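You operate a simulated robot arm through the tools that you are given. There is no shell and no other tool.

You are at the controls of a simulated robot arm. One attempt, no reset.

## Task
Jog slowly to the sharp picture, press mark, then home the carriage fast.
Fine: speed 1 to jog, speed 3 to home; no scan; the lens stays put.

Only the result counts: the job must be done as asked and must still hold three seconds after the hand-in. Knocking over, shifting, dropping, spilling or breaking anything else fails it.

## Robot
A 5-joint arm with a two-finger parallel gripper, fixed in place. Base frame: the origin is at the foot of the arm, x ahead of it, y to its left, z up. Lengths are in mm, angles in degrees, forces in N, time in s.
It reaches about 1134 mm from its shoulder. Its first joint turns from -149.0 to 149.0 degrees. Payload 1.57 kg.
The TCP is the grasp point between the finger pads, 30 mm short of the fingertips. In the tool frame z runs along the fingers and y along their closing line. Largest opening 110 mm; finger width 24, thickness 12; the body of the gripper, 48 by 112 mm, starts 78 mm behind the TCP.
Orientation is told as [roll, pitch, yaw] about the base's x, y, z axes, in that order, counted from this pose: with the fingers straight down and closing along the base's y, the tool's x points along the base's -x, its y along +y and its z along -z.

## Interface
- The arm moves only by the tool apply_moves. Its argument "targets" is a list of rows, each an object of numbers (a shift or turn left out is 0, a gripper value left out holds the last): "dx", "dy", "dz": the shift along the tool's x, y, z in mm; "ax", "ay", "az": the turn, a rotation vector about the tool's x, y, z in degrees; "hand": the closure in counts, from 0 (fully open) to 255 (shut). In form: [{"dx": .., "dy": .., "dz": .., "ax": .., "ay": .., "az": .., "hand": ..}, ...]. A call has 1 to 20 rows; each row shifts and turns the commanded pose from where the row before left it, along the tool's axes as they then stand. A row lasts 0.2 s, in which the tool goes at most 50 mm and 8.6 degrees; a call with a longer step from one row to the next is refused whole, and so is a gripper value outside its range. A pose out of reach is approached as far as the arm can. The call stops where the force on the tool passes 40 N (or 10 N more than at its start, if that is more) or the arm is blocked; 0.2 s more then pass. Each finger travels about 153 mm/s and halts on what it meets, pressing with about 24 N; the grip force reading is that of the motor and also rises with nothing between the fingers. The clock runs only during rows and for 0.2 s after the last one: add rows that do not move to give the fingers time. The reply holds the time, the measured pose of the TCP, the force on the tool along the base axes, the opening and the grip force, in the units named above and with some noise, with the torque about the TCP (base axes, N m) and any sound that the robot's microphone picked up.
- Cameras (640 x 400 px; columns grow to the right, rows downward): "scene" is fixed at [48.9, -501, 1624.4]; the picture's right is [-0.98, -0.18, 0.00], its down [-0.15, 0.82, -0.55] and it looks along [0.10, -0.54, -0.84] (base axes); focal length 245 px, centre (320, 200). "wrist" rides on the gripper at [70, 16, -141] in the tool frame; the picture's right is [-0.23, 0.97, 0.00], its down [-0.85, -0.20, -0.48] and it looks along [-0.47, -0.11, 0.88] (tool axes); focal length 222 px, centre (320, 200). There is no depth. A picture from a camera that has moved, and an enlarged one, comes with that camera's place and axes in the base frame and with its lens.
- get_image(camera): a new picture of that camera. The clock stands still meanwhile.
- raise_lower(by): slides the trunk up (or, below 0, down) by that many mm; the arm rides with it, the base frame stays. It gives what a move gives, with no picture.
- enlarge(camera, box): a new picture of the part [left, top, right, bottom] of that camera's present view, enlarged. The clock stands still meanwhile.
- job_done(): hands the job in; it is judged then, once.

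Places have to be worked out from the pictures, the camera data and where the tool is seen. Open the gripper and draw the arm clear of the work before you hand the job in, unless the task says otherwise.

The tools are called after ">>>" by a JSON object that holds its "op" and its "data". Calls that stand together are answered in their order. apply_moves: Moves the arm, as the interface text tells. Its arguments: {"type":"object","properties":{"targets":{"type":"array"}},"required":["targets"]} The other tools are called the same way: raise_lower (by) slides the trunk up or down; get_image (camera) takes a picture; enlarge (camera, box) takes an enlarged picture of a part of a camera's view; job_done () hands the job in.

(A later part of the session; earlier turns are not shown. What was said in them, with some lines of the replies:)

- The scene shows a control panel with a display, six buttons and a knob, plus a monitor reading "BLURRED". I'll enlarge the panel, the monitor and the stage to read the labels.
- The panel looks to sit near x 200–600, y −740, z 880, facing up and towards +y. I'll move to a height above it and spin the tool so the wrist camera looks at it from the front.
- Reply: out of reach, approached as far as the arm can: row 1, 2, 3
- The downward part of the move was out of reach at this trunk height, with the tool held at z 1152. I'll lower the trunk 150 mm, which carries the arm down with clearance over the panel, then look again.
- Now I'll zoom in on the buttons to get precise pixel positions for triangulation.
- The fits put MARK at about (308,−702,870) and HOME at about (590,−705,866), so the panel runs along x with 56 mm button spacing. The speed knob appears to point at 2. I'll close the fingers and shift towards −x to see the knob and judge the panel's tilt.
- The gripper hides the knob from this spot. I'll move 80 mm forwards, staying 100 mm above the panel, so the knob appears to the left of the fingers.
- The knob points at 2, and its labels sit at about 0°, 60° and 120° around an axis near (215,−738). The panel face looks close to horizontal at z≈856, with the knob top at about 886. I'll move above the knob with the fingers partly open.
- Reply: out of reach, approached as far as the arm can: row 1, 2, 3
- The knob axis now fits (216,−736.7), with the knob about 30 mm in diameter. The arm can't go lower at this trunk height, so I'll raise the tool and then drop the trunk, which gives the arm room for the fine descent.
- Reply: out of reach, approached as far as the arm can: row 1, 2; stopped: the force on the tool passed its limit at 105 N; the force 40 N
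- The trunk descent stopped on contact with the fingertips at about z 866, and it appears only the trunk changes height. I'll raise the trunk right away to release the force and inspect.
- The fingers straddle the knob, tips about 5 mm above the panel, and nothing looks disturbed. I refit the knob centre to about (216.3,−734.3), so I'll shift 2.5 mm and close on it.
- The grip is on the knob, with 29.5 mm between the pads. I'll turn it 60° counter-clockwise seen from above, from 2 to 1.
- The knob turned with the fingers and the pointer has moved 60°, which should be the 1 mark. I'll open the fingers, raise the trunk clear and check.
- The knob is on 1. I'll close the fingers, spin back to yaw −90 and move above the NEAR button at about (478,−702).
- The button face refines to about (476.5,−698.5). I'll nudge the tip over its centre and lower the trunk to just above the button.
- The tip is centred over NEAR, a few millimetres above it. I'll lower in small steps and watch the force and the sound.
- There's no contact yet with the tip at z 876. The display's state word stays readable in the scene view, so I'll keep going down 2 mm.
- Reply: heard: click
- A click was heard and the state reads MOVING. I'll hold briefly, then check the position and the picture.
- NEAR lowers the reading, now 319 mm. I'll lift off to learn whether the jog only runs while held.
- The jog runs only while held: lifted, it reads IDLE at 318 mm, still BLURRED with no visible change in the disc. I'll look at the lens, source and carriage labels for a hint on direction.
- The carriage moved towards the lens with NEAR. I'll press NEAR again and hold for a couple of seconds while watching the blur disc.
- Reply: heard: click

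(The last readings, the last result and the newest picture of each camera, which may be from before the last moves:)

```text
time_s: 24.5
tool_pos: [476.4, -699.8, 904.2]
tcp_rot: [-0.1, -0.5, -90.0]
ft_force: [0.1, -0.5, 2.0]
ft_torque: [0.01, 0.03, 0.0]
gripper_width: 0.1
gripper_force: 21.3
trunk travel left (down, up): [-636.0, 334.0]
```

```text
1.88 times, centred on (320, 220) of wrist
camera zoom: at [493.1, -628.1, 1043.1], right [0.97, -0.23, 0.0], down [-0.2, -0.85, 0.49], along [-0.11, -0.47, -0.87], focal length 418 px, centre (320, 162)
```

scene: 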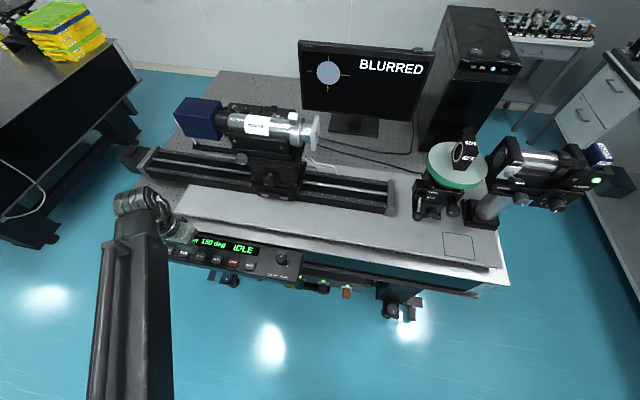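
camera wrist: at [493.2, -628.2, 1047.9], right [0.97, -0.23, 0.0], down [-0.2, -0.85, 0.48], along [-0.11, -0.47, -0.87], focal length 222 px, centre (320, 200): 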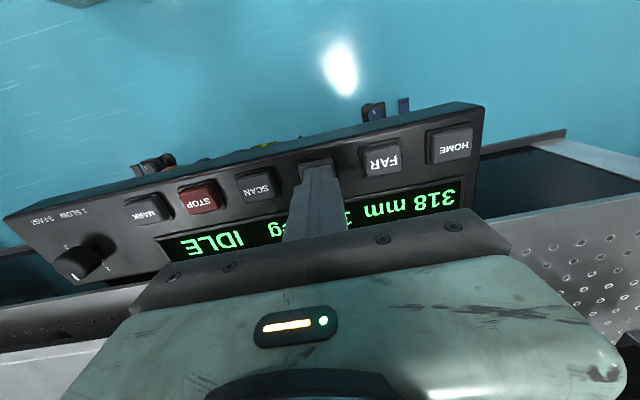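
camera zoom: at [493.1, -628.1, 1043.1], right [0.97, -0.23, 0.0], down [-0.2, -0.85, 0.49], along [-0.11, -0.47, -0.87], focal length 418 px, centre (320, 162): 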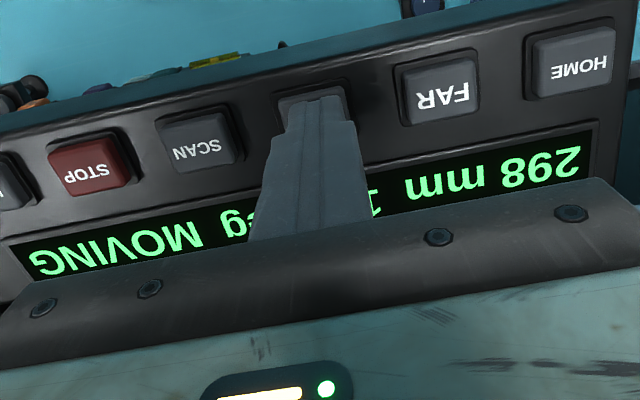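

Going NEAR made the disc grow from 189 to 211 px over 20 mm, so sharp lies the other way, near 490 mm by extrapolation. I'll lift off and move over FAR.

>>> {"op": "raise_lower", "data": {"by": 15}}

>>> {"op": "apply_moves", "data": {"targets": [{"dy": 28.2}, {"dy": 28.2}, {"dy": 0}]}}

>>> {"op": "get_image", "data": {"camera": "wrist"}}

>>> {"op": "enlarge", "data": {"camera": "wrist", "box": [240, 120, 400, 220]}}

>>> {"op": "get_image", "data": {"camera": "scene"}}

```text
time_s: 25.2
tool_pos: [476.5, -701.2, 918.7]
tcp_rot: [0.0, -0.3, -90.0]
ft_force: [-0.9, 0.3, -0.4]
ft_torque: [0.0, -0.01, 0.0]
gripper_width: 0.0
gripper_force: 21.1
trunk travel left (down, up): [-651.0, 319.0]
```

```text
time_s: 26.0
tool_pos: [533.1, -700.3, 919.8]
tcp_rot: [-0.1, -0.4, -89.9]
ft_force: [0.5, 0.0, -0.1]
ft_torque: [-0.01, -0.01, -0.02]
gripper_width: 0.0
gripper_force: 20.8
trunk travel left (down, up): [-651.0, 319.0]
```

```text
taken
camera wrist: at [550.1, -628.5, 1057.9], right [0.97, -0.23, 0.0], down [-0.2, -0.85, 0.49], along [-0.11, -0.47, -0.87], focal length 222 px, centre (320, 200)
```

wrist: 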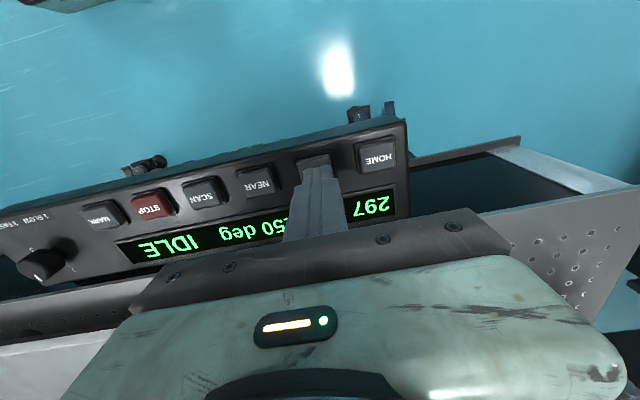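

```text
4.00 times, centred on (320, 170) of wrist
camera zoom: at [550.1, -628.5, 1057.9], right [0.97, -0.23, 0.0], down [-0.2, -0.85, 0.49], along [-0.11, -0.47, -0.87], focal length 888 px, centre (320, 320)
```

zoom: 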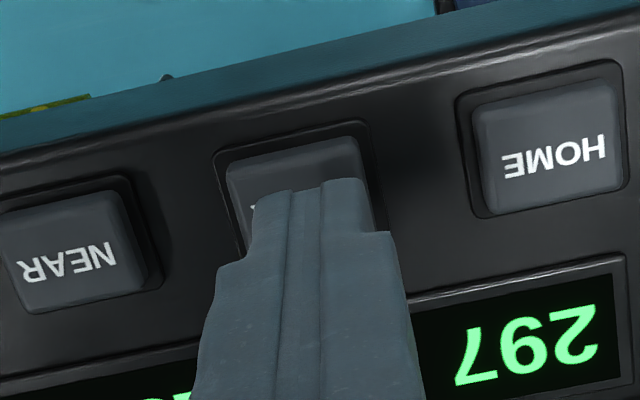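

```text
taken
```

scene: 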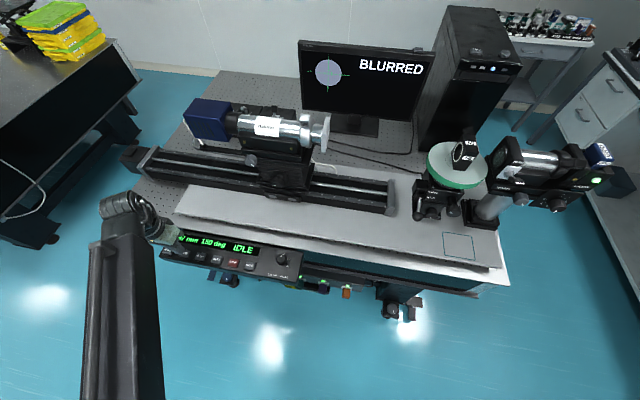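

The tip is over FAR at 297 mm IDLE. I'll lower to the same press depth and hold.

>>> {"op": "raise_lower", "data": {"by": -15}}

>>> {"op": "apply_moves", "data": {"targets": [{"dx": 0}, {"dx": 0}, {"dx": 0}, {"dx": 0}, {"dx": 0}, {"dx": 0}, {"dx": 0}, {"dx": 0}, {"dx": 0}, {"dx": 0}, {"dx": 0}, {"dx": 0}, {"dx": 0}, {"dx": 0}, {"dx": 0}, {"dx": 0}, {"dx": 0}, {"dx": 0}, {"dx": 0}, {"dx": 0}]}}

>>> {"op": "enlarge", "data": {"camera": "scene", "box": [300, 50, 360, 100]}}

>>> {"op": "enlarge", "data": {"camera": "wrist", "box": [100, 160, 440, 280]}}

```text
time_s: 26.6
tool_pos: [533.4, -701.0, 904.0]
tcp_rot: [0.0, -0.5, -90.0]
ft_force: [1.0, 0.6, 1.8]
ft_torque: [-0.01, -0.02, 0.01]
gripper_width: 0.2
gripper_force: 22.0
trunk travel left (down, up): [-636.0, 334.0]
heard: click
```

```text
time_s: 30.8
tool_pos: [533.8, -700.2, 903.7]
tcp_rot: [0.1, -0.4, -90.1]
ft_force: [-0.6, -0.2, 2.3]
ft_torque: [0.03, -0.01, 0.03]
gripper_width: 0.1
gripper_force: 21.0
trunk travel left (down, up): [-636.0, 334.0]
```

```text
8.00 times, centred on (330, 75) of scene
camera zoom: at [48.9, -501.0, 1624.4], right [-0.98, -0.18, 0.0], down [-0.15, 0.82, -0.55], along [0.1, -0.54, -0.84], focal length 1957 px, centre (240, 1200)
```

zoom: 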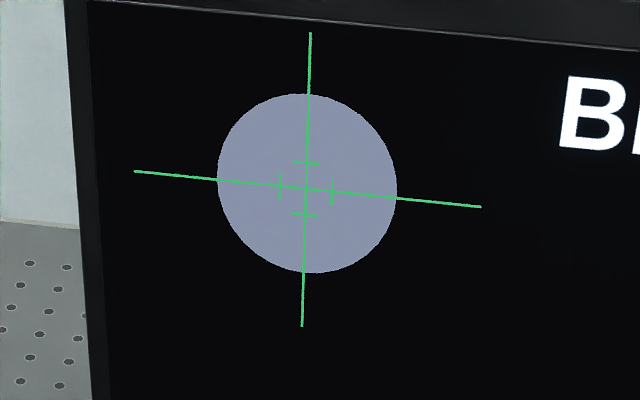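

```text
1.88 times, centred on (270, 220) of wrist
camera zoom: at [549.6, -628.5, 1043.1], right [0.97, -0.23, 0.0], down [-0.2, -0.85, 0.49], along [-0.11, -0.47, -0.87], focal length 418 px, centre (414, 162)
```

zoom: 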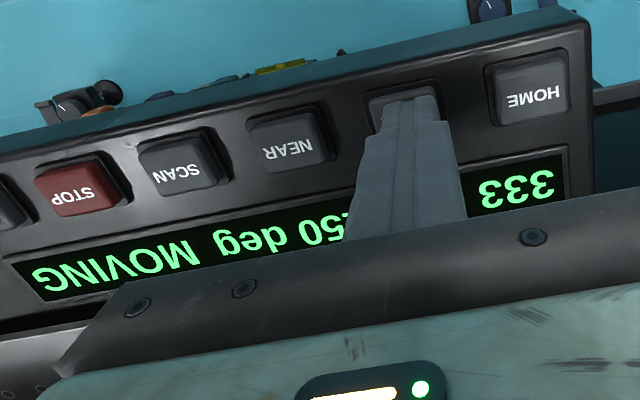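

At 333 mm the disc is down to about 180 px, so it is improving at about 8 mm/s. I'll keep holding.

>>> {"op": "apply_moves", "data": {"targets": [{"dx": 0}, {"dx": 0}, {"dx": 0}, {"dx": 0}, {"dx": 0}, {"dx": 0}, {"dx": 0}, {"dx": 0}, {"dx": 0}, {"dx": 0}, {"dx": 0}, {"dx": 0}, {"dx": 0}, {"dx": 0}, {"dx": 0}, {"dx": 0}, {"dx": 0}, {"dx": 0}, {"dx": 0}, {"dx": 0}]}}

>>> {"op": "enlarge", "data": {"camera": "scene", "box": [300, 50, 360, 100]}}

>>> {"op": "enlarge", "data": {"camera": "wrist", "box": [100, 160, 440, 280]}}

```text
time_s: 35.0
tool_pos: [534.4, -699.6, 903.4]
tcp_rot: [-0.1, -0.3, -90.0]
ft_force: [0.5, 0.0, 1.7]
ft_torque: [0.0, -0.02, -0.01]
gripper_width: 0.0
gripper_force: 21.7
trunk travel left (down, up): [-636.0, 334.0]
```

```text
8.00 times, centred on (330, 75) of scene
camera zoom: at [48.9, -501.0, 1624.4], right [-0.98, -0.18, 0.0], down [-0.15, 0.82, -0.55], along [0.1, -0.54, -0.84], focal length 1957 px, centre (240, 1200)
```

zoom: 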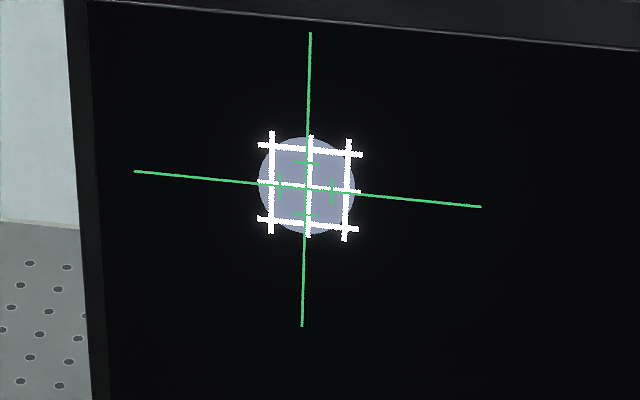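

```text
1.88 times, centred on (270, 220) of wrist
camera zoom: at [549.6, -628.5, 1043.1], right [0.97, -0.23, 0.0], down [-0.2, -0.85, 0.49], along [-0.11, -0.47, -0.87], focal length 418 px, centre (414, 162)
```

zoom: 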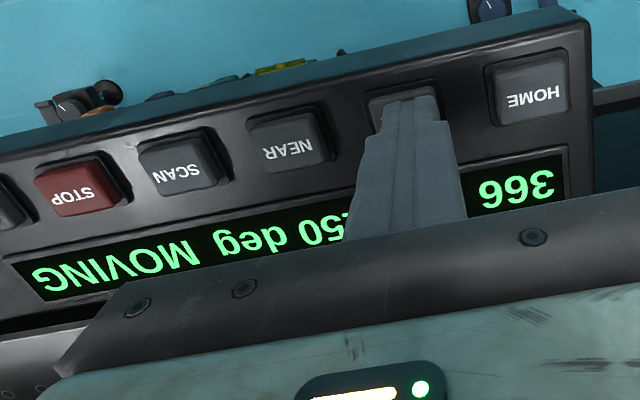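

At 366 mm the grid is appearing and the disc is about 95 px. I'll check the status word on the monitor before moving on.

>>> {"op": "enlarge", "data": {"camera": "scene", "box": [290, 30, 450, 140]}}

```text
3.64 times, centred on (370, 85) of scene
camera zoom: at [48.9, -501.0, 1624.4], right [-0.98, -0.18, 0.0], down [-0.15, 0.82, -0.55], along [0.1, -0.54, -0.84], focal length 890 px, centre (138, 618)
```

zoom: 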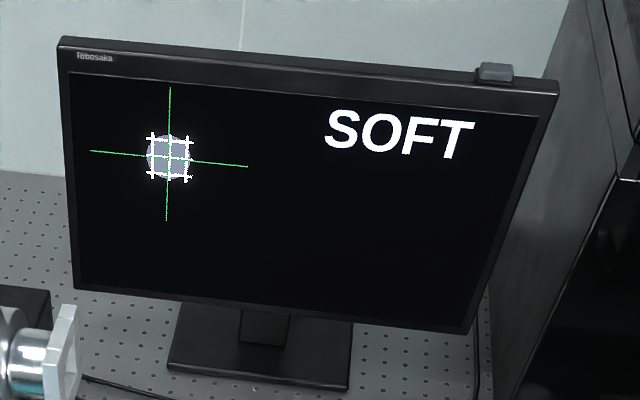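

The status is now SOFT, so focus is close. I'll continue in short holds.

>>> {"op": "apply_moves", "data": {"targets": [{"dx": 0}, {"dx": 0}]}}

>>> {"op": "enlarge", "data": {"camera": "scene", "box": [290, 30, 450, 140]}}

>>> {"op": "enlarge", "data": {"camera": "wrist", "box": [100, 160, 440, 280]}}

```text
time_s: 35.6
tool_pos: [533.0, -700.3, 902.8]
tcp_rot: [0.0, -0.4, -90.0]
ft_force: [0.4, 1.4, 1.8]
ft_torque: [0.03, -0.01, -0.01]
gripper_width: 0.1
gripper_force: 21.0
trunk travel left (down, up): [-636.0, 334.0]
```

```text
3.64 times, centred on (370, 85) of scene
camera zoom: at [48.9, -501.0, 1624.4], right [-0.98, -0.18, 0.0], down [-0.15, 0.82, -0.55], along [0.1, -0.54, -0.84], focal length 890 px, centre (138, 618)
```

zoom: 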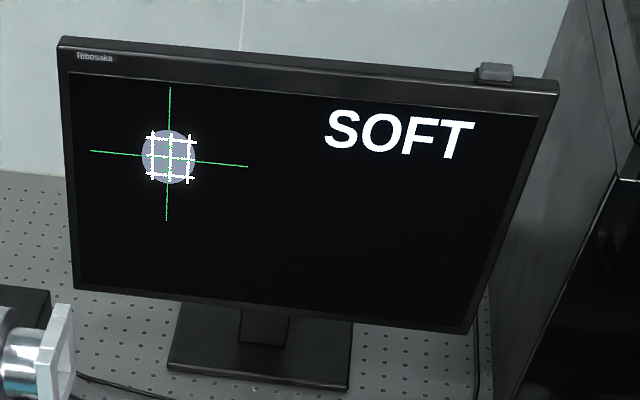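

```text
1.88 times, centred on (270, 220) of wrist
camera zoom: at [549.6, -628.5, 1043.1], right [0.97, -0.23, 0.0], down [-0.2, -0.85, 0.49], along [-0.11, -0.47, -0.87], focal length 418 px, centre (414, 162)
```

zoom: 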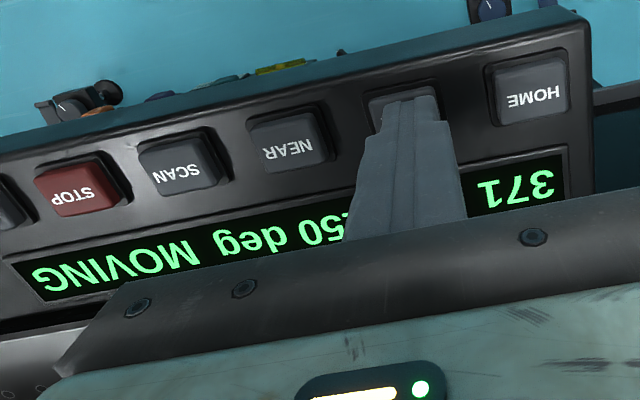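

At 371 mm the disc has grown to about 116 px, so focus was passed somewhere between 333 and 366 mm. I'll release, move over NEAR and come back in short holds.

>>> {"op": "raise_lower", "data": {"by": 15}}

>>> {"op": "apply_moves", "data": {"targets": [{"dy": -28.2}, {"dy": -28.2}, {"dy": 0}]}}

>>> {"op": "raise_lower", "data": {"by": -12}}

>>> {"op": "enlarge", "data": {"camera": "wrist", "box": [150, 130, 490, 280]}}

>>> {"op": "enlarge", "data": {"camera": "scene", "box": [300, 50, 360, 100]}}

```text
time_s: 36.2
tool_pos: [532.9, -700.4, 918.1]
tcp_rot: [-0.1, -0.4, -90.0]
ft_force: [-0.2, -0.6, 0.3]
ft_torque: [-0.01, -0.01, 0.02]
gripper_width: 0.0
gripper_force: 21.5
trunk travel left (down, up): [-651.0, 319.0]
```

```text
time_s: 37.0
tool_pos: [476.9, -701.4, 917.5]
tcp_rot: [0.0, -0.5, -90.0]
ft_force: [1.0, 0.1, -0.8]
ft_torque: [-0.03, -0.02, 0.02]
gripper_width: 0.0
gripper_force: 21.2
trunk travel left (down, up): [-651.0, 319.0]
```

```text
time_s: 37.6
tool_pos: [477.4, -701.3, 905.1]
tcp_rot: [0.0, -0.4, -90.0]
ft_force: [-0.2, 0.5, 0.0]
ft_torque: [-0.04, 0.0, -0.01]
gripper_width: 0.2
gripper_force: 21.0
trunk travel left (down, up): [-639.0, 331.0]
```

```text
1.88 times, centred on (320, 205) of wrist
camera zoom: at [493.0, -629.4, 1045.9], right [0.97, -0.23, 0.0], down [-0.2, -0.85, 0.48], along [-0.11, -0.47, -0.87], focal length 418 px, centre (320, 191)
```

zoom: 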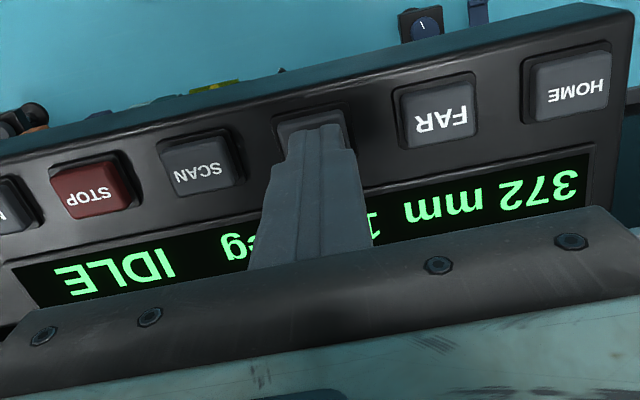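

```text
8.00 times, centred on (330, 75) of scene
camera zoom: at [48.9, -501.0, 1624.4], right [-0.98, -0.18, 0.0], down [-0.15, 0.82, -0.55], along [0.1, -0.54, -0.84], focal length 1957 px, centre (240, 1200)
```

zoom: 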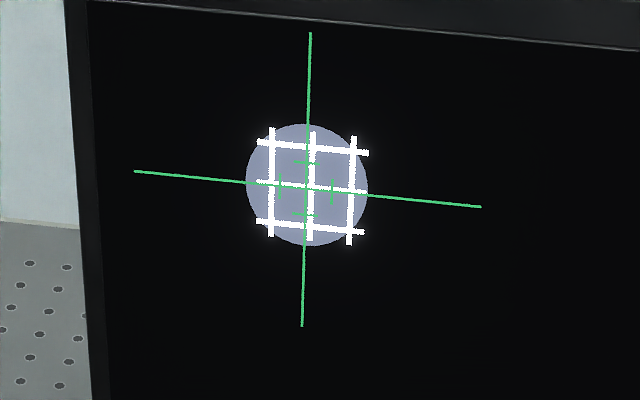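

It's at 372 mm, IDLE, with the tip hovering just over NEAR. I'll press and check straight away.

>>> {"op": "raise_lower", "data": {"by": -3}}

>>> {"op": "enlarge", "data": {"camera": "wrist", "box": [150, 130, 490, 280]}}

>>> {"op": "enlarge", "data": {"camera": "scene", "box": [300, 50, 360, 100]}}

```text
time_s: 38.1
tool_pos: [476.7, -700.9, 904.3]
tcp_rot: [0.0, -0.5, -90.0]
ft_force: [0.2, -1.5, 1.5]
ft_torque: [0.01, 0.04, -0.04]
gripper_width: 0.1
gripper_force: 21.2
trunk travel left (down, up): [-636.0, 334.0]
heard: click
```

```text
1.88 times, centred on (320, 205) of wrist
camera zoom: at [493.0, -629.3, 1043.0], right [0.97, -0.23, 0.0], down [-0.2, -0.85, 0.49], along [-0.11, -0.47, -0.87], focal length 418 px, centre (320, 191)
```

zoom: 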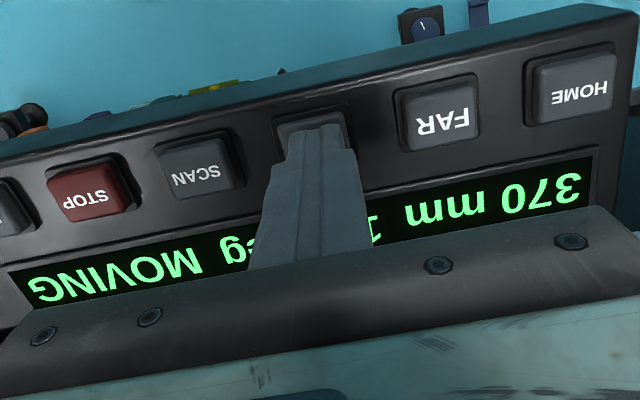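

```text
8.00 times, centred on (330, 75) of scene
camera zoom: at [48.9, -501.0, 1624.4], right [-0.98, -0.18, 0.0], down [-0.15, 0.82, -0.55], along [0.1, -0.54, -0.84], focal length 1957 px, centre (240, 1200)
```

zoom: 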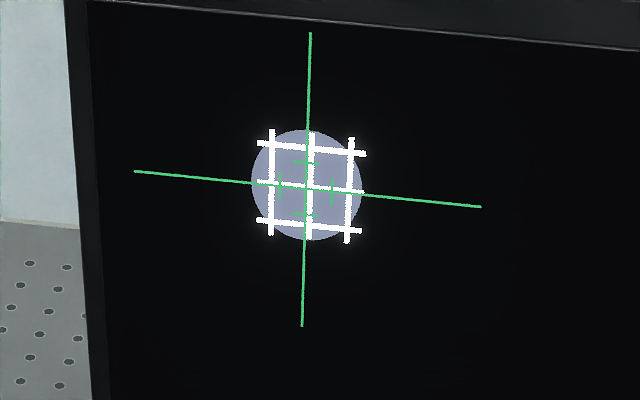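

It reads 370 mm with a 111 px disc. I'll keep holding for about 0.8 s.

>>> {"op": "apply_moves", "data": {"targets": [{"dx": 0}, {"dx": 0}, {"dx": 0}]}}

>>> {"op": "enlarge", "data": {"camera": "wrist", "box": [150, 130, 490, 280]}}

>>> {"op": "enlarge", "data": {"camera": "scene", "box": [290, 30, 450, 140]}}

```text
time_s: 39.0
tool_pos: [476.5, -702.3, 904.3]
tcp_rot: [0.0, -0.5, -90.0]
ft_force: [-1.1, 0.4, 1.6]
ft_torque: [-0.01, 0.01, 0.01]
gripper_width: 0.0
gripper_force: 20.9
trunk travel left (down, up): [-636.0, 334.0]
```

```text
1.88 times, centred on (320, 205) of wrist
camera zoom: at [493.0, -629.3, 1043.1], right [0.97, -0.23, 0.0], down [-0.2, -0.85, 0.49], along [-0.11, -0.47, -0.87], focal length 418 px, centre (320, 191)
```

zoom: 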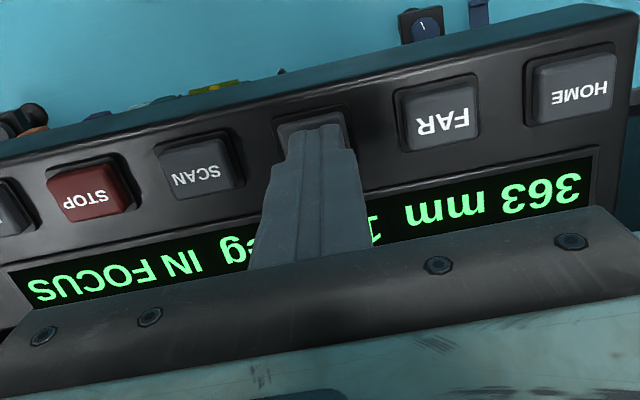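

```text
3.64 times, centred on (370, 85) of scene
camera zoom: at [48.9, -501.0, 1624.4], right [-0.98, -0.18, 0.0], down [-0.15, 0.82, -0.55], along [0.1, -0.54, -0.84], focal length 890 px, centre (138, 618)
```

zoom: 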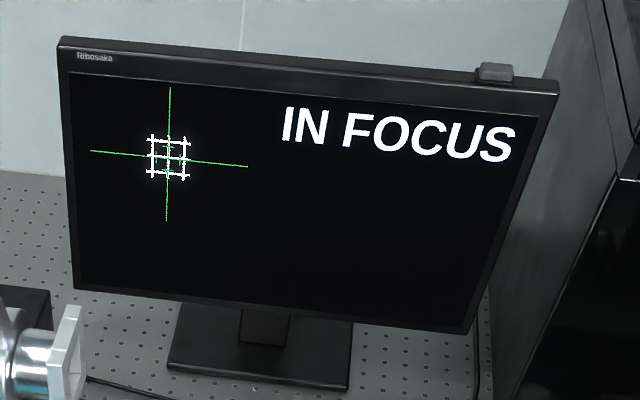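

It's IN FOCUS at 363 mm. I'll release now and check that it stays in focus.

>>> {"op": "raise_lower", "data": {"by": 15}}

>>> {"op": "enlarge", "data": {"camera": "wrist", "box": [150, 130, 490, 280]}}

>>> {"op": "enlarge", "data": {"camera": "scene", "box": [290, 30, 450, 140]}}

>>> {"op": "enlarge", "data": {"camera": "scene", "box": [300, 50, 360, 100]}}

```text
time_s: 39.6
tool_pos: [475.9, -700.5, 919.2]
tcp_rot: [0.0, -0.3, -90.0]
ft_force: [0.3, -0.4, -0.4]
ft_torque: [0.04, 0.02, 0.01]
gripper_width: 0.0
gripper_force: 21.2
trunk travel left (down, up): [-651.0, 319.0]
```

```text
1.88 times, centred on (320, 205) of wrist
camera zoom: at [493.1, -629.4, 1058.0], right [0.97, -0.23, 0.0], down [-0.2, -0.85, 0.48], along [-0.11, -0.47, -0.87], focal length 418 px, centre (320, 191)
```

zoom: 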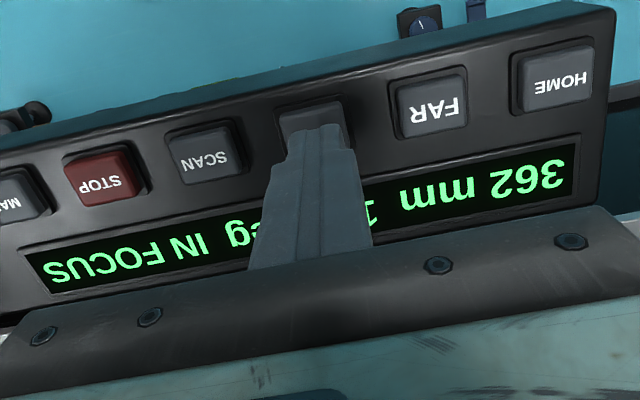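

```text
3.64 times, centred on (370, 85) of scene
camera zoom: at [48.9, -501.0, 1624.4], right [-0.98, -0.18, 0.0], down [-0.15, 0.82, -0.55], along [0.1, -0.54, -0.84], focal length 890 px, centre (138, 618)
```

zoom: 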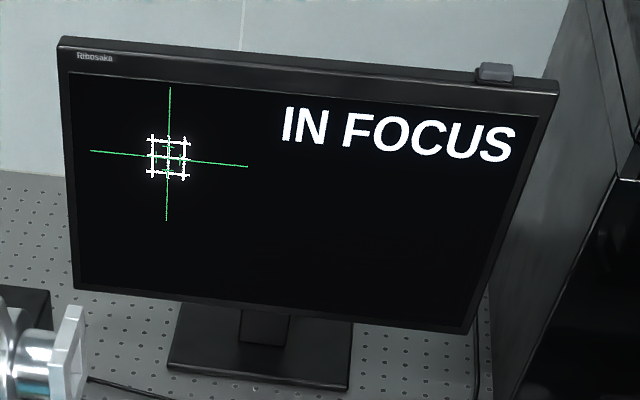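

```text
8.00 times, centred on (330, 75) of scene
camera zoom: at [48.9, -501.0, 1624.4], right [-0.98, -0.18, 0.0], down [-0.15, 0.82, -0.55], along [0.1, -0.54, -0.84], focal length 1957 px, centre (240, 1200)
```

zoom: 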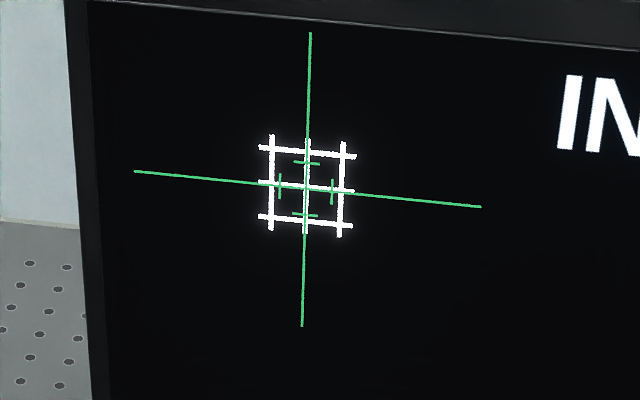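

It's stable at 362 mm, IN FOCUS. I'll move over MARK, about 168 mm towards −x.

>>> {"op": "apply_moves", "data": {"targets": [{"dy": -42}, {"dy": -42}, {"dy": -42}, {"dy": -42}, {"dy": 0}]}}

>>> {"op": "get_image", "data": {"camera": "wrist"}}

>>> {"op": "enlarge", "data": {"camera": "wrist", "box": [240, 120, 400, 220]}}

```text
time_s: 40.8
tool_pos: [308.4, -701.0, 917.9]
tcp_rot: [0.1, -0.3, -90.0]
ft_force: [-0.2, 0.9, 0.9]
ft_torque: [-0.02, 0.0, 0.01]
gripper_width: 0.3
gripper_force: 21.5
trunk travel left (down, up): [-651.0, 319.0]
```

```text
taken
camera wrist: at [324.6, -630.0, 1058.0], right [0.97, -0.23, 0.0], down [-0.2, -0.85, 0.48], along [-0.11, -0.47, -0.87], focal length 222 px, centre (320, 200)
```

wrist: 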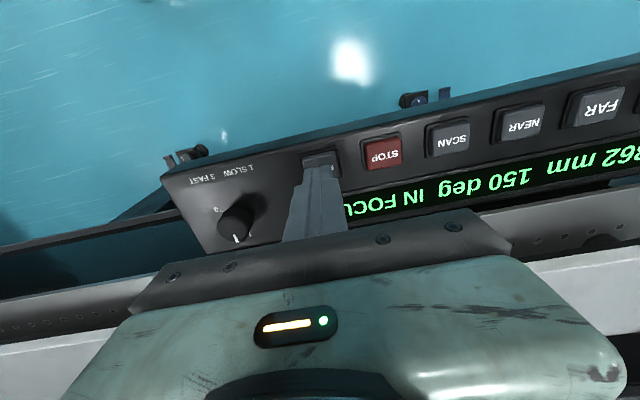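

```text
4.00 times, centred on (320, 170) of wrist
camera zoom: at [324.6, -630.0, 1058.0], right [0.97, -0.23, 0.0], down [-0.2, -0.85, 0.48], along [-0.11, -0.47, -0.87], focal length 888 px, centre (320, 320)
```

zoom: 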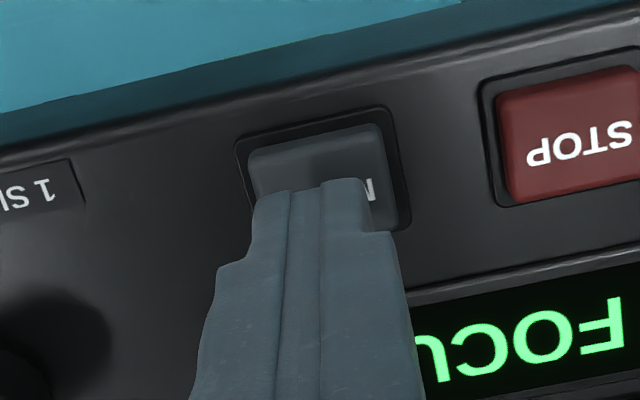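

The tip is about 2 mm off-centre on MARK, but well within it. I'll nudge it and press.

>>> {"op": "apply_moves", "data": {"targets": [{"dy": 2}, {"dy": 0}]}}

>>> {"op": "raise_lower", "data": {"by": -15}}

>>> {"op": "enlarge", "data": {"camera": "scene", "box": [290, 30, 450, 140]}}

>>> {"op": "get_image", "data": {"camera": "wrist"}}

```text
time_s: 41.4
tool_pos: [311.5, -700.7, 918.6]
tcp_rot: [0.0, -0.3, -90.0]
ft_force: [0.1, -0.5, 0.5]
ft_torque: [0.0, -0.01, -0.02]
gripper_width: 0.0
gripper_force: 21.8
trunk travel left (down, up): [-651.0, 319.0]
```

```text
time_s: 42.0
tool_pos: [312.0, -701.8, 903.2]
tcp_rot: [-0.1, -0.6, -90.0]
ft_force: [0.2, -0.6, 2.4]
ft_torque: [-0.01, 0.01, 0.0]
gripper_width: 0.0
gripper_force: 21.0
trunk travel left (down, up): [-636.0, 334.0]
heard: click
```

```text
3.64 times, centred on (370, 85) of scene
camera zoom: at [48.9, -501.0, 1624.4], right [-0.98, -0.18, 0.0], down [-0.15, 0.82, -0.55], along [0.1, -0.54, -0.84], focal length 890 px, centre (138, 618)
```

zoom: 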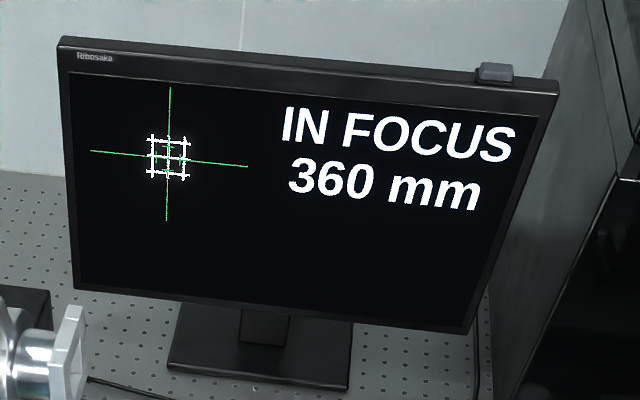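

```text
taken
camera wrist: at [327.1, -629.7, 1043.0], right [0.97, -0.23, 0.0], down [-0.2, -0.85, 0.49], along [-0.11, -0.47, -0.87], focal length 222 px, centre (320, 200)
```

wrist: 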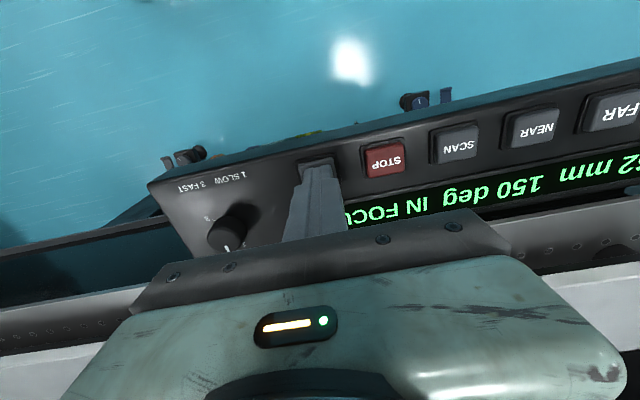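

MARK clicked and the monitor recorded the mark while IN FOCUS. Next I'll raise, open the fingers and move above the knob, pre-spun by 60° for a 120° turn.

>>> {"op": "raise_lower", "data": {"by": 43}}

>>> {"op": "apply_moves", "data": {"targets": [{"dx": -11, "dy": -31.8, "hand": 110}, {"dx": -11, "dy": -31.8}, {"dx": -11, "dy": -31.8}, {"az": -7.5}, {"az": -7.5}, {"az": -7.5}, {"az": -7.5}, {"az": -7.5}, {"az": -7.5}, {"az": -7.5}, {"az": -7.5}, {"az": 0}]}}

>>> {"op": "enlarge", "data": {"camera": "wrist", "box": [240, 120, 400, 220]}}

>>> {"op": "enlarge", "data": {"camera": "scene", "box": [290, 30, 450, 140]}}

```text
time_s: 42.9
tool_pos: [308.8, -701.2, 945.5]
tcp_rot: [0.0, -0.5, -90.0]
ft_force: [0.4, 0.2, 0.7]
ft_torque: [0.01, -0.03, -0.03]
gripper_width: 0.0
gripper_force: 21.0
trunk travel left (down, up): [-679.0, 291.0]
```

```text
time_s: 45.5
tool_pos: [214.2, -733.7, 945.8]
tcp_rot: [-0.4, -0.2, -29.8]
ft_force: [0.4, 1.3, -1.8]
ft_torque: [0.02, 0.05, 0.04]
gripper_width: 62.7
gripper_force: 0.1
trunk travel left (down, up): [-679.0, 291.0]
```

```text
4.00 times, centred on (320, 170) of wrist
camera zoom: at [162.5, -683.2, 1086.1], right [0.68, 0.73, -0.01], down [0.64, -0.6, 0.48], along [0.35, -0.33, -0.88], focal length 888 px, centre (320, 320)
```

zoom: 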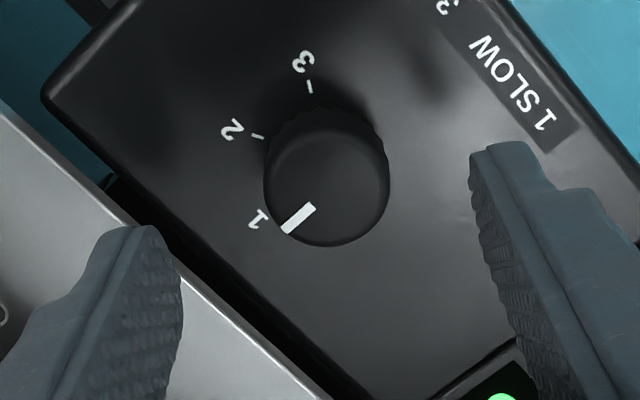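

```text
3.64 times, centred on (370, 85) of scene
camera zoom: at [48.9, -501.0, 1624.4], right [-0.98, -0.18, 0.0], down [-0.15, 0.82, -0.55], along [0.1, -0.54, -0.84], focal length 890 px, centre (138, 618)
```

zoom: 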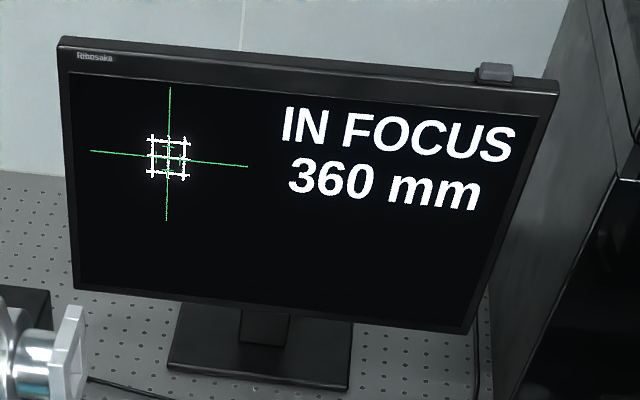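

Knob still on 1. The earlier grip suggested its true centre is about (217.5,−735), so I'll correct by about 3 mm, lower and grip.

>>> {"op": "apply_moves", "data": {"targets": [{"dx": -3.0, "dy": 0.2}, {"dx": 0}]}}

>>> {"op": "raise_lower", "data": {"by": -45}}

>>> {"op": "apply_moves", "data": {"targets": [{"hand": 200}, {"hand": 255}, {"hand": 255}]}}

>>> {"op": "enlarge", "data": {"camera": "wrist", "box": [240, 120, 400, 220]}}

```text
time_s: 46.1
tool_pos: [217.7, -735.2, 946.0]
tcp_rot: [-0.3, -0.1, -30.0]
ft_force: [0.0, 0.1, -0.5]
ft_torque: [-0.02, -0.02, 0.01]
gripper_width: 62.5
gripper_force: 0.0
trunk travel left (down, up): [-679.0, 291.0]
```

```text
time_s: 47.0
tool_pos: [216.5, -735.8, 901.9]
tcp_rot: [-0.4, -0.2, -30.0]
ft_force: [-0.5, 0.0, 0.2]
ft_torque: [-0.01, -0.02, -0.02]
gripper_width: 62.9
gripper_force: 0.1
trunk travel left (down, up): [-634.0, 336.0]
```

```text
time_s: 47.8
tool_pos: [217.3, -734.4, 900.5]
tcp_rot: [-0.3, -0.2, -29.9]
ft_force: [1.5, 6.0, -3.2]
ft_torque: [0.59, -0.22, -0.14]
gripper_width: 29.4
gripper_force: 39.0
trunk travel left (down, up): [-634.0, 336.0]
```

```text
4.00 times, centred on (320, 170) of wrist
camera zoom: at [165.7, -683.9, 1041.2], right [0.68, 0.73, 0.0], down [0.64, -0.6, 0.48], along [0.35, -0.33, -0.88], focal length 888 px, centre (320, 320)
```

zoom: 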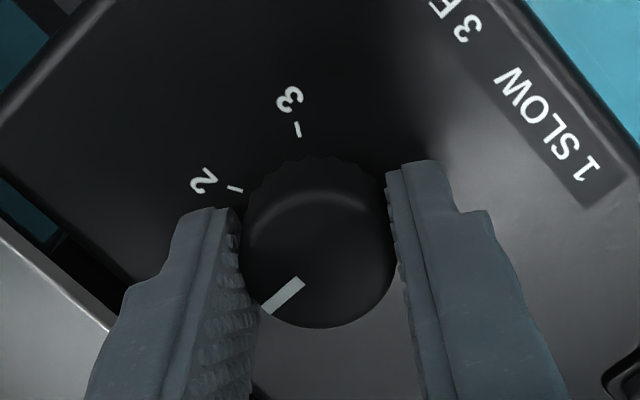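

The knob is gripped. I'll turn it 120° clockwise seen from above, from 1 to 3.

>>> {"op": "apply_moves", "data": {"targets": [{"az": 7.5}, {"az": 7.5}, {"az": 7.5}, {"az": 7.5}, {"az": 7.5}, {"az": 7.5}, {"az": 7.5}, {"az": 7.5}, {"az": 7.5}, {"az": 7.5}, {"az": 7.5}, {"az": 7.5}, {"az": 7.5}, {"az": 7.5}, {"az": 7.5}, {"az": 7.5}, {"az": 0}]}}

>>> {"op": "enlarge", "data": {"camera": "wrist", "box": [240, 120, 400, 220]}}

```text
time_s: 51.4
tool_pos: [215.3, -735.3, 901.5]
tcp_rot: [0.4, -0.3, -150.3]
ft_force: [-21.1, 9.3, -11.0]
ft_torque: [0.35, 1.03, 0.02]
gripper_width: 29.7
gripper_force: 39.0
trunk travel left (down, up): [-634.0, 336.0]
```

```text
4.00 times, centred on (320, 170) of wrist
camera zoom: at [284.2, -712.3, 1041.5], right [0.29, -0.96, 0.01], down [-0.84, -0.25, 0.48], along [-0.46, -0.14, -0.88], focal length 888 px, centre (320, 320)
```

zoom: 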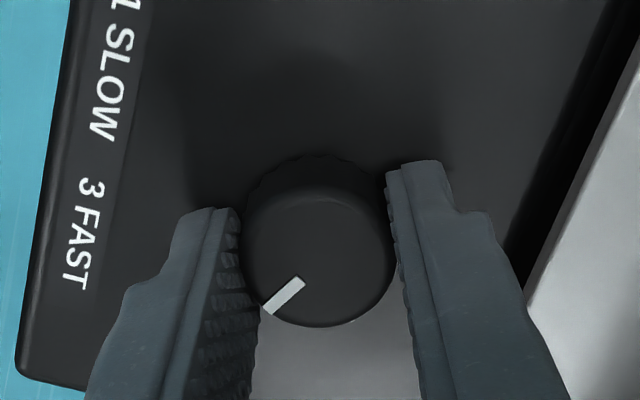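

The knob followed the full turn. I'll open, raise clear and verify that it sits on 3.

>>> {"op": "apply_moves", "data": {"targets": [{"hand": 110}, {"hand": 110}, {"hand": 110}]}}

>>> {"op": "raise_lower", "data": {"by": 45}}

>>> {"op": "enlarge", "data": {"camera": "wrist", "box": [240, 120, 400, 220]}}

>>> {"op": "enlarge", "data": {"camera": "scene", "box": [160, 200, 340, 310]}}

```text
time_s: 52.1
tool_pos: [218.1, -735.4, 900.4]
tcp_rot: [0.4, -0.2, -150.0]
ft_force: [-0.1, -0.8, -0.3]
ft_torque: [0.03, 0.0, 0.02]
gripper_width: 62.7
gripper_force: 0.0
trunk travel left (down, up): [-634.0, 336.0]
```

```text
time_s: 53.0
tool_pos: [216.9, -734.1, 944.7]
tcp_rot: [0.4, -0.3, -150.0]
ft_force: [0.0, 0.3, -0.4]
ft_torque: [-0.01, -0.01, 0.0]
gripper_width: 62.7
gripper_force: 0.0
trunk travel left (down, up): [-679.0, 291.0]
```

```text
4.00 times, centred on (320, 170) of wrist
camera zoom: at [286.1, -711.9, 1086.4], right [0.29, -0.96, 0.01], down [-0.84, -0.25, 0.48], along [-0.46, -0.15, -0.88], focal length 888 px, centre (320, 320)
```

zoom: 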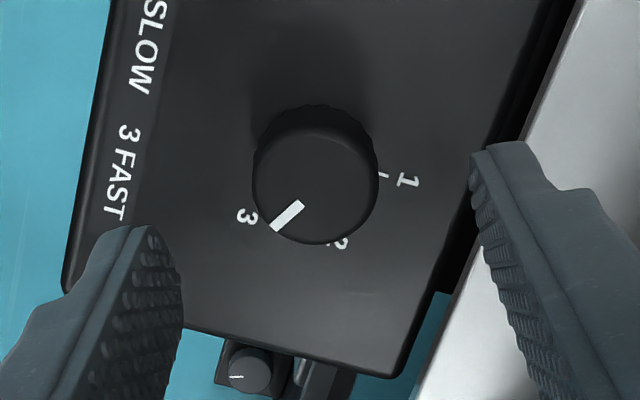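

```text
3.56 times, centred on (250, 255) of scene
camera zoom: at [48.9, -501.0, 1624.4], right [-0.98, -0.18, 0.0], down [-0.15, 0.82, -0.55], along [0.1, -0.54, -0.84], focal length 870 px, centre (569, 4)
```

zoom: 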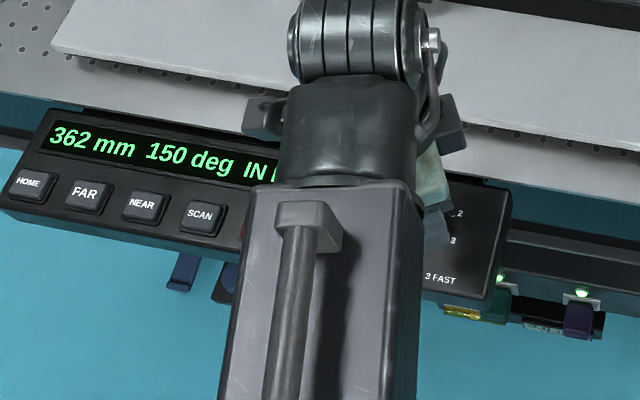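

The knob is on 3. I'll close the fingers, spin back to yaw −90 and move over HOME at about (590,−700).

>>> {"op": "apply_moves", "data": {"targets": [{"az": -7.5, "hand": 255}, {"az": -7.5}, {"az": -7.5}, {"az": -7.5}, {"az": -7.5}, {"az": -7.5}, {"az": -7.5}, {"az": -7.5}, {"dy": 46.5, "dx": 4.3}, {"dy": 46.5, "dx": 4.3}, {"dy": 46.5, "dx": 4.3}, {"dy": 46.5, "dx": 4.3}, {"dy": 46.5, "dx": 4.3}, {"dy": 46.5, "dx": 4.3}, {"dy": 46.5, "dx": 4.3}, {"dy": 46.5, "dx": 4.3}, {"dy": 0}]}}

>>> {"op": "raise_lower", "data": {"by": -28}}

>>> {"op": "get_image", "data": {"camera": "wrist"}}

>>> {"op": "enlarge", "data": {"camera": "wrist", "box": [240, 120, 400, 220]}}

```text
time_s: 56.6
tool_pos: [589.1, -700.0, 947.4]
tcp_rot: [0.0, -0.5, -90.0]
ft_force: [0.9, 0.7, 0.0]
ft_torque: [0.02, 0.0, 0.0]
gripper_width: 0.0
gripper_force: 21.2
out of reach, approached as far as the arm can: row 13, 15
trunk travel left (down, up): [-679.0, 291.0]
```

```text
time_s: 57.4
tool_pos: [588.0, -699.5, 918.8]
tcp_rot: [0.0, -0.4, -90.0]
ft_force: [0.2, 0.3, -0.4]
ft_torque: [0.01, -0.01, 0.01]
gripper_width: 0.0
gripper_force: 20.7
trunk travel left (down, up): [-651.0, 319.0]
```

```text
taken
camera wrist: at [604.4, -628.4, 1057.9], right [0.97, -0.23, 0.0], down [-0.2, -0.85, 0.48], along [-0.11, -0.47, -0.87], focal length 222 px, centre (320, 200)
```

wrist: 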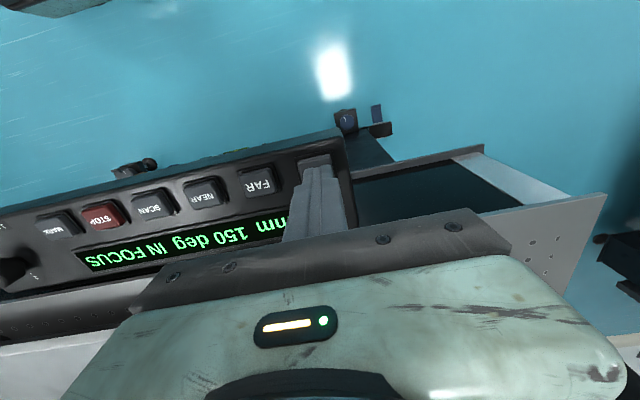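

```text
4.00 times, centred on (320, 170) of wrist
camera zoom: at [604.4, -628.4, 1057.9], right [0.97, -0.23, 0.0], down [-0.2, -0.85, 0.48], along [-0.11, -0.47, -0.87], focal length 888 px, centre (320, 320)
```

zoom: 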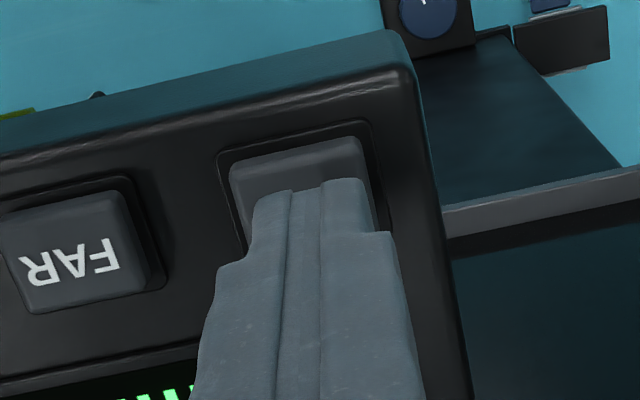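

The tip is centred over HOME. I'll press and watch the state.

>>> {"op": "raise_lower", "data": {"by": -15}}

>>> {"op": "get_image", "data": {"camera": "scene"}}

>>> {"op": "enlarge", "data": {"camera": "scene", "box": [160, 200, 340, 310]}}

```text
time_s: 58.0
tool_pos: [588.0, -700.4, 902.4]
tcp_rot: [0.0, -0.6, -89.9]
ft_force: [0.8, -0.4, 2.0]
ft_torque: [0.01, -0.02, 0.0]
gripper_width: 0.0
gripper_force: 21.5
trunk travel left (down, up): [-636.0, 334.0]
heard: click
```

```text
taken
```

scene: 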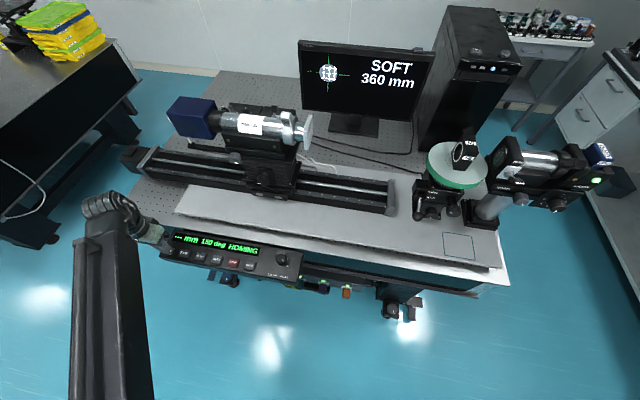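

```text
3.56 times, centred on (250, 255) of scene
camera zoom: at [48.9, -501.0, 1624.4], right [-0.98, -0.18, 0.0], down [-0.15, 0.82, -0.55], along [0.1, -0.54, -0.84], focal length 870 px, centre (569, 4)
```

zoom: 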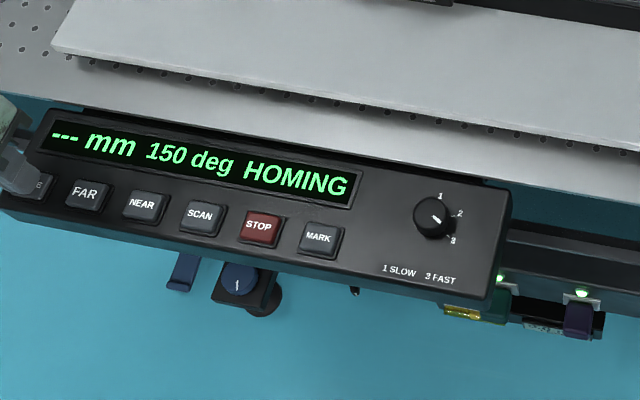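

It's HOMING at speed 3. I'll keep the button held while it travels and check progress.

>>> {"op": "apply_moves", "data": {"targets": [{"dx": 0}, {"dx": 0}, {"dx": 0}, {"dx": 0}, {"dx": 0}, {"dx": 0}, {"dx": 0}, {"dx": 0}, {"dx": 0}, {"dx": 0}]}}

>>> {"op": "get_image", "data": {"camera": "scene"}}

>>> {"op": "enlarge", "data": {"camera": "scene", "box": [160, 200, 340, 310]}}

```text
time_s: 60.2
tool_pos: [587.8, -701.2, 903.3]
tcp_rot: [0.0, -0.3, -90.0]
ft_force: [0.3, 0.0, 1.9]
ft_torque: [0.06, 0.0, -0.01]
gripper_width: 0.3
gripper_force: 20.9
trunk travel left (down, up): [-636.0, 334.0]
```

```text
taken
```

scene: 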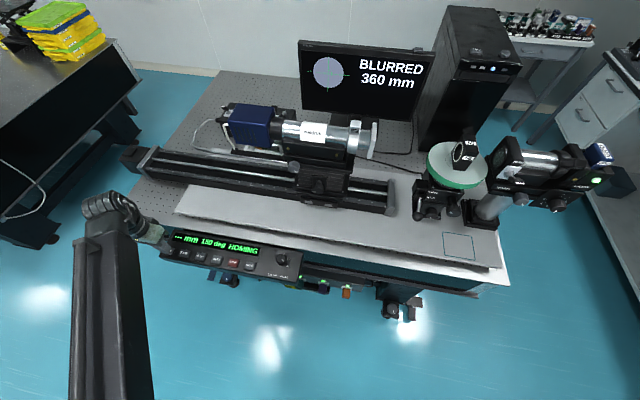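

```text
3.56 times, centred on (250, 255) of scene
camera zoom: at [48.9, -501.0, 1624.4], right [-0.98, -0.18, 0.0], down [-0.15, 0.82, -0.55], along [0.1, -0.54, -0.84], focal length 870 px, centre (569, 4)
```

zoom: 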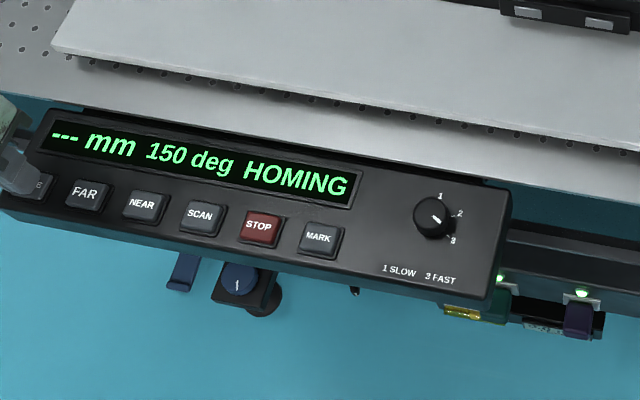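

The carriage is homing quickly towards the lens end. I'll hold a bit longer.

>>> {"op": "apply_moves", "data": {"targets": [{"dx": 0}, {"dx": 0}, {"dx": 0}, {"dx": 0}, {"dx": 0}, {"dx": 0}, {"dx": 0}, {"dx": 0}, {"dx": 0}, {"dx": 0}]}}

>>> {"op": "get_image", "data": {"camera": "scene"}}

>>> {"op": "enlarge", "data": {"camera": "scene", "box": [160, 200, 340, 310]}}

```text
time_s: 62.4
tool_pos: [588.6, -699.7, 903.1]
tcp_rot: [0.1, -0.4, -90.0]
ft_force: [-0.3, -0.2, 1.7]
ft_torque: [0.0, 0.0, 0.0]
gripper_width: 0.1
gripper_force: 21.5
trunk travel left (down, up): [-636.0, 334.0]
```

```text
taken
```

scene: 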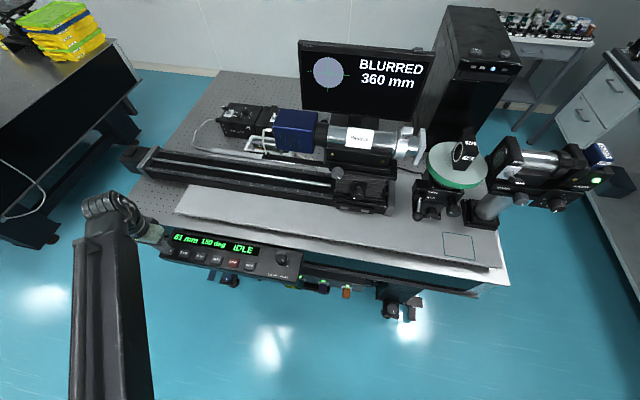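

```text
3.56 times, centred on (250, 255) of scene
camera zoom: at [48.9, -501.0, 1624.4], right [-0.98, -0.18, 0.0], down [-0.15, 0.82, -0.55], along [0.1, -0.54, -0.84], focal length 870 px, centre (569, 4)
```

zoom: 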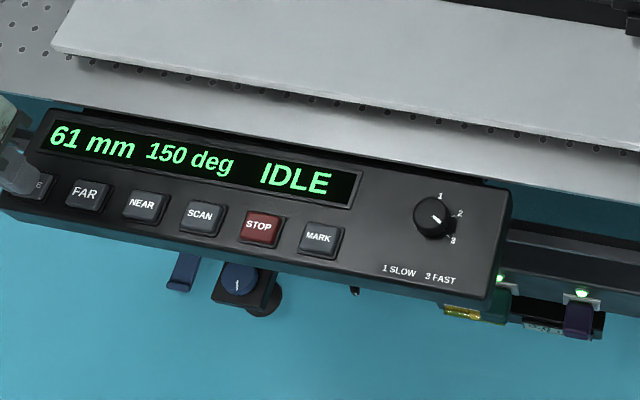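

The carriage is at the rail's end, showing 61 mm IDLE, so homing is complete. I'll lift off, open the gripper and draw the arm back.

>>> {"op": "raise_lower", "data": {"by": 100}}

>>> {"op": "apply_moves", "data": {"targets": [{"dx": 40, "hand": 0}, {"dx": 40}, {"dx": 40}, {"dx": 40}, {"dx": 0}, {"dx": 0}]}}

>>> {"op": "get_image", "data": {"camera": "scene"}}

>>> {"op": "enlarge", "data": {"camera": "scene", "box": [140, 200, 340, 310]}}

>>> {"op": "enlarge", "data": {"camera": "scene", "box": [290, 30, 450, 220]}}

```text
time_s: 63.7
tool_pos: [587.8, -699.8, 1002.7]
tcp_rot: [0.0, -0.4, -90.0]
ft_force: [0.7, 0.5, 0.0]
ft_torque: [-0.01, 0.02, 0.0]
gripper_width: 0.3
gripper_force: 21.8
trunk travel left (down, up): [-736.0, 234.0]
```

```text
time_s: 65.1
tool_pos: [585.5, -540.8, 1002.2]
tcp_rot: [0.0, -0.3, -90.0]
ft_force: [0.0, 0.2, -0.5]
ft_torque: [0.02, 0.03, 0.02]
gripper_width: 110.1
gripper_force: 0.1
out of reach, approached as far as the arm can: row 3
trunk travel left (down, up): [-736.0, 234.0]
```

```text
taken
```

scene: 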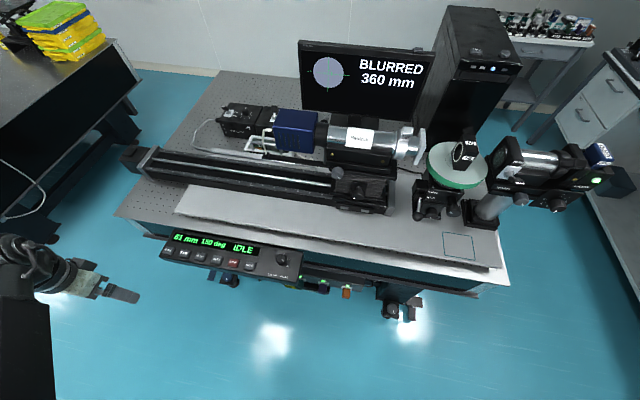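

```text
3.20 times, centred on (240, 255) of scene
camera zoom: at [48.9, -501.0, 1624.4], right [-0.98, -0.18, 0.0], down [-0.15, 0.82, -0.55], along [0.1, -0.54, -0.84], focal length 783 px, centre (576, 24)
```

zoom: 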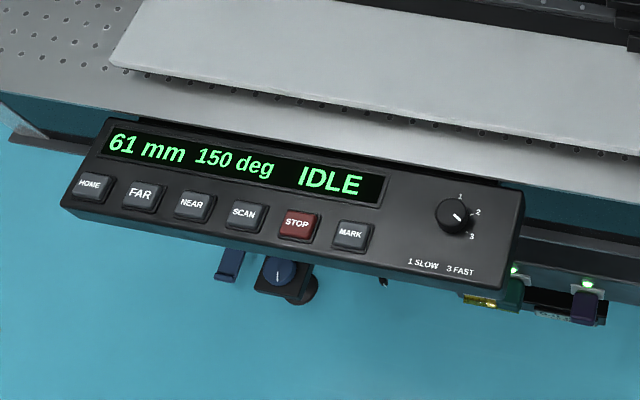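

```text
2.11 times, centred on (370, 125) of scene
camera zoom: at [48.9, -501.0, 1624.4], right [-0.98, -0.18, 0.0], down [-0.15, 0.82, -0.55], along [0.1, -0.54, -0.84], focal length 515 px, centre (215, 358)
```

zoom: 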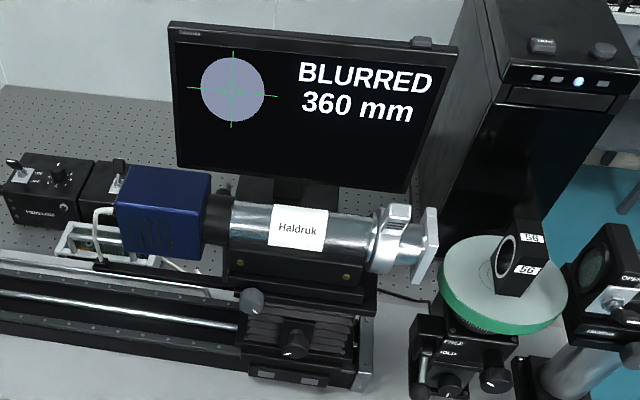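

The carriage is home and IDLE, the mark is stored at 360 mm and the lens hasn't moved (150 deg). The gripper is open and clear of the work, so I'm handing in.

>>> {"op": "job_done", "data": {}}

```text
The job is handed in.
```

The job is handed in, and every step you asked for is done. The result of the judging was not shown to me.

- **Jog:** I turned the speed knob from 2 to 1 and jogged slowly. NEAR made the picture worse, so I went FAR, passed focus, and came back on NEAR. The carriage stopped at 362 mm on the panel, with the monitor showing IN FOCUS.
- **Mark:** I pressed MARK once while it was in focus. The monitor recorded 360 mm, 2 mm off the panel reading. I don't know whether that is rounding or a readout offset.
- **Home:** I turned the knob to 3 and pressed HOME. The carriage ran to the lens end of the rail and stopped. The panel shows 61 mm and IDLE.
- **Left alone:** I did not press SCAN. The lens was not touched, and its angle still reads 150 deg.

**Panel contact:** Early on, lowering the trunk pressed the fingertips onto the control panel at about 105 N, and the move stopped there. I raised it straight away. I saw no shift or damage, and the knob and the buttons I used worked normally afterwards.

The gripper is open and the arm is drawn back from the bench.
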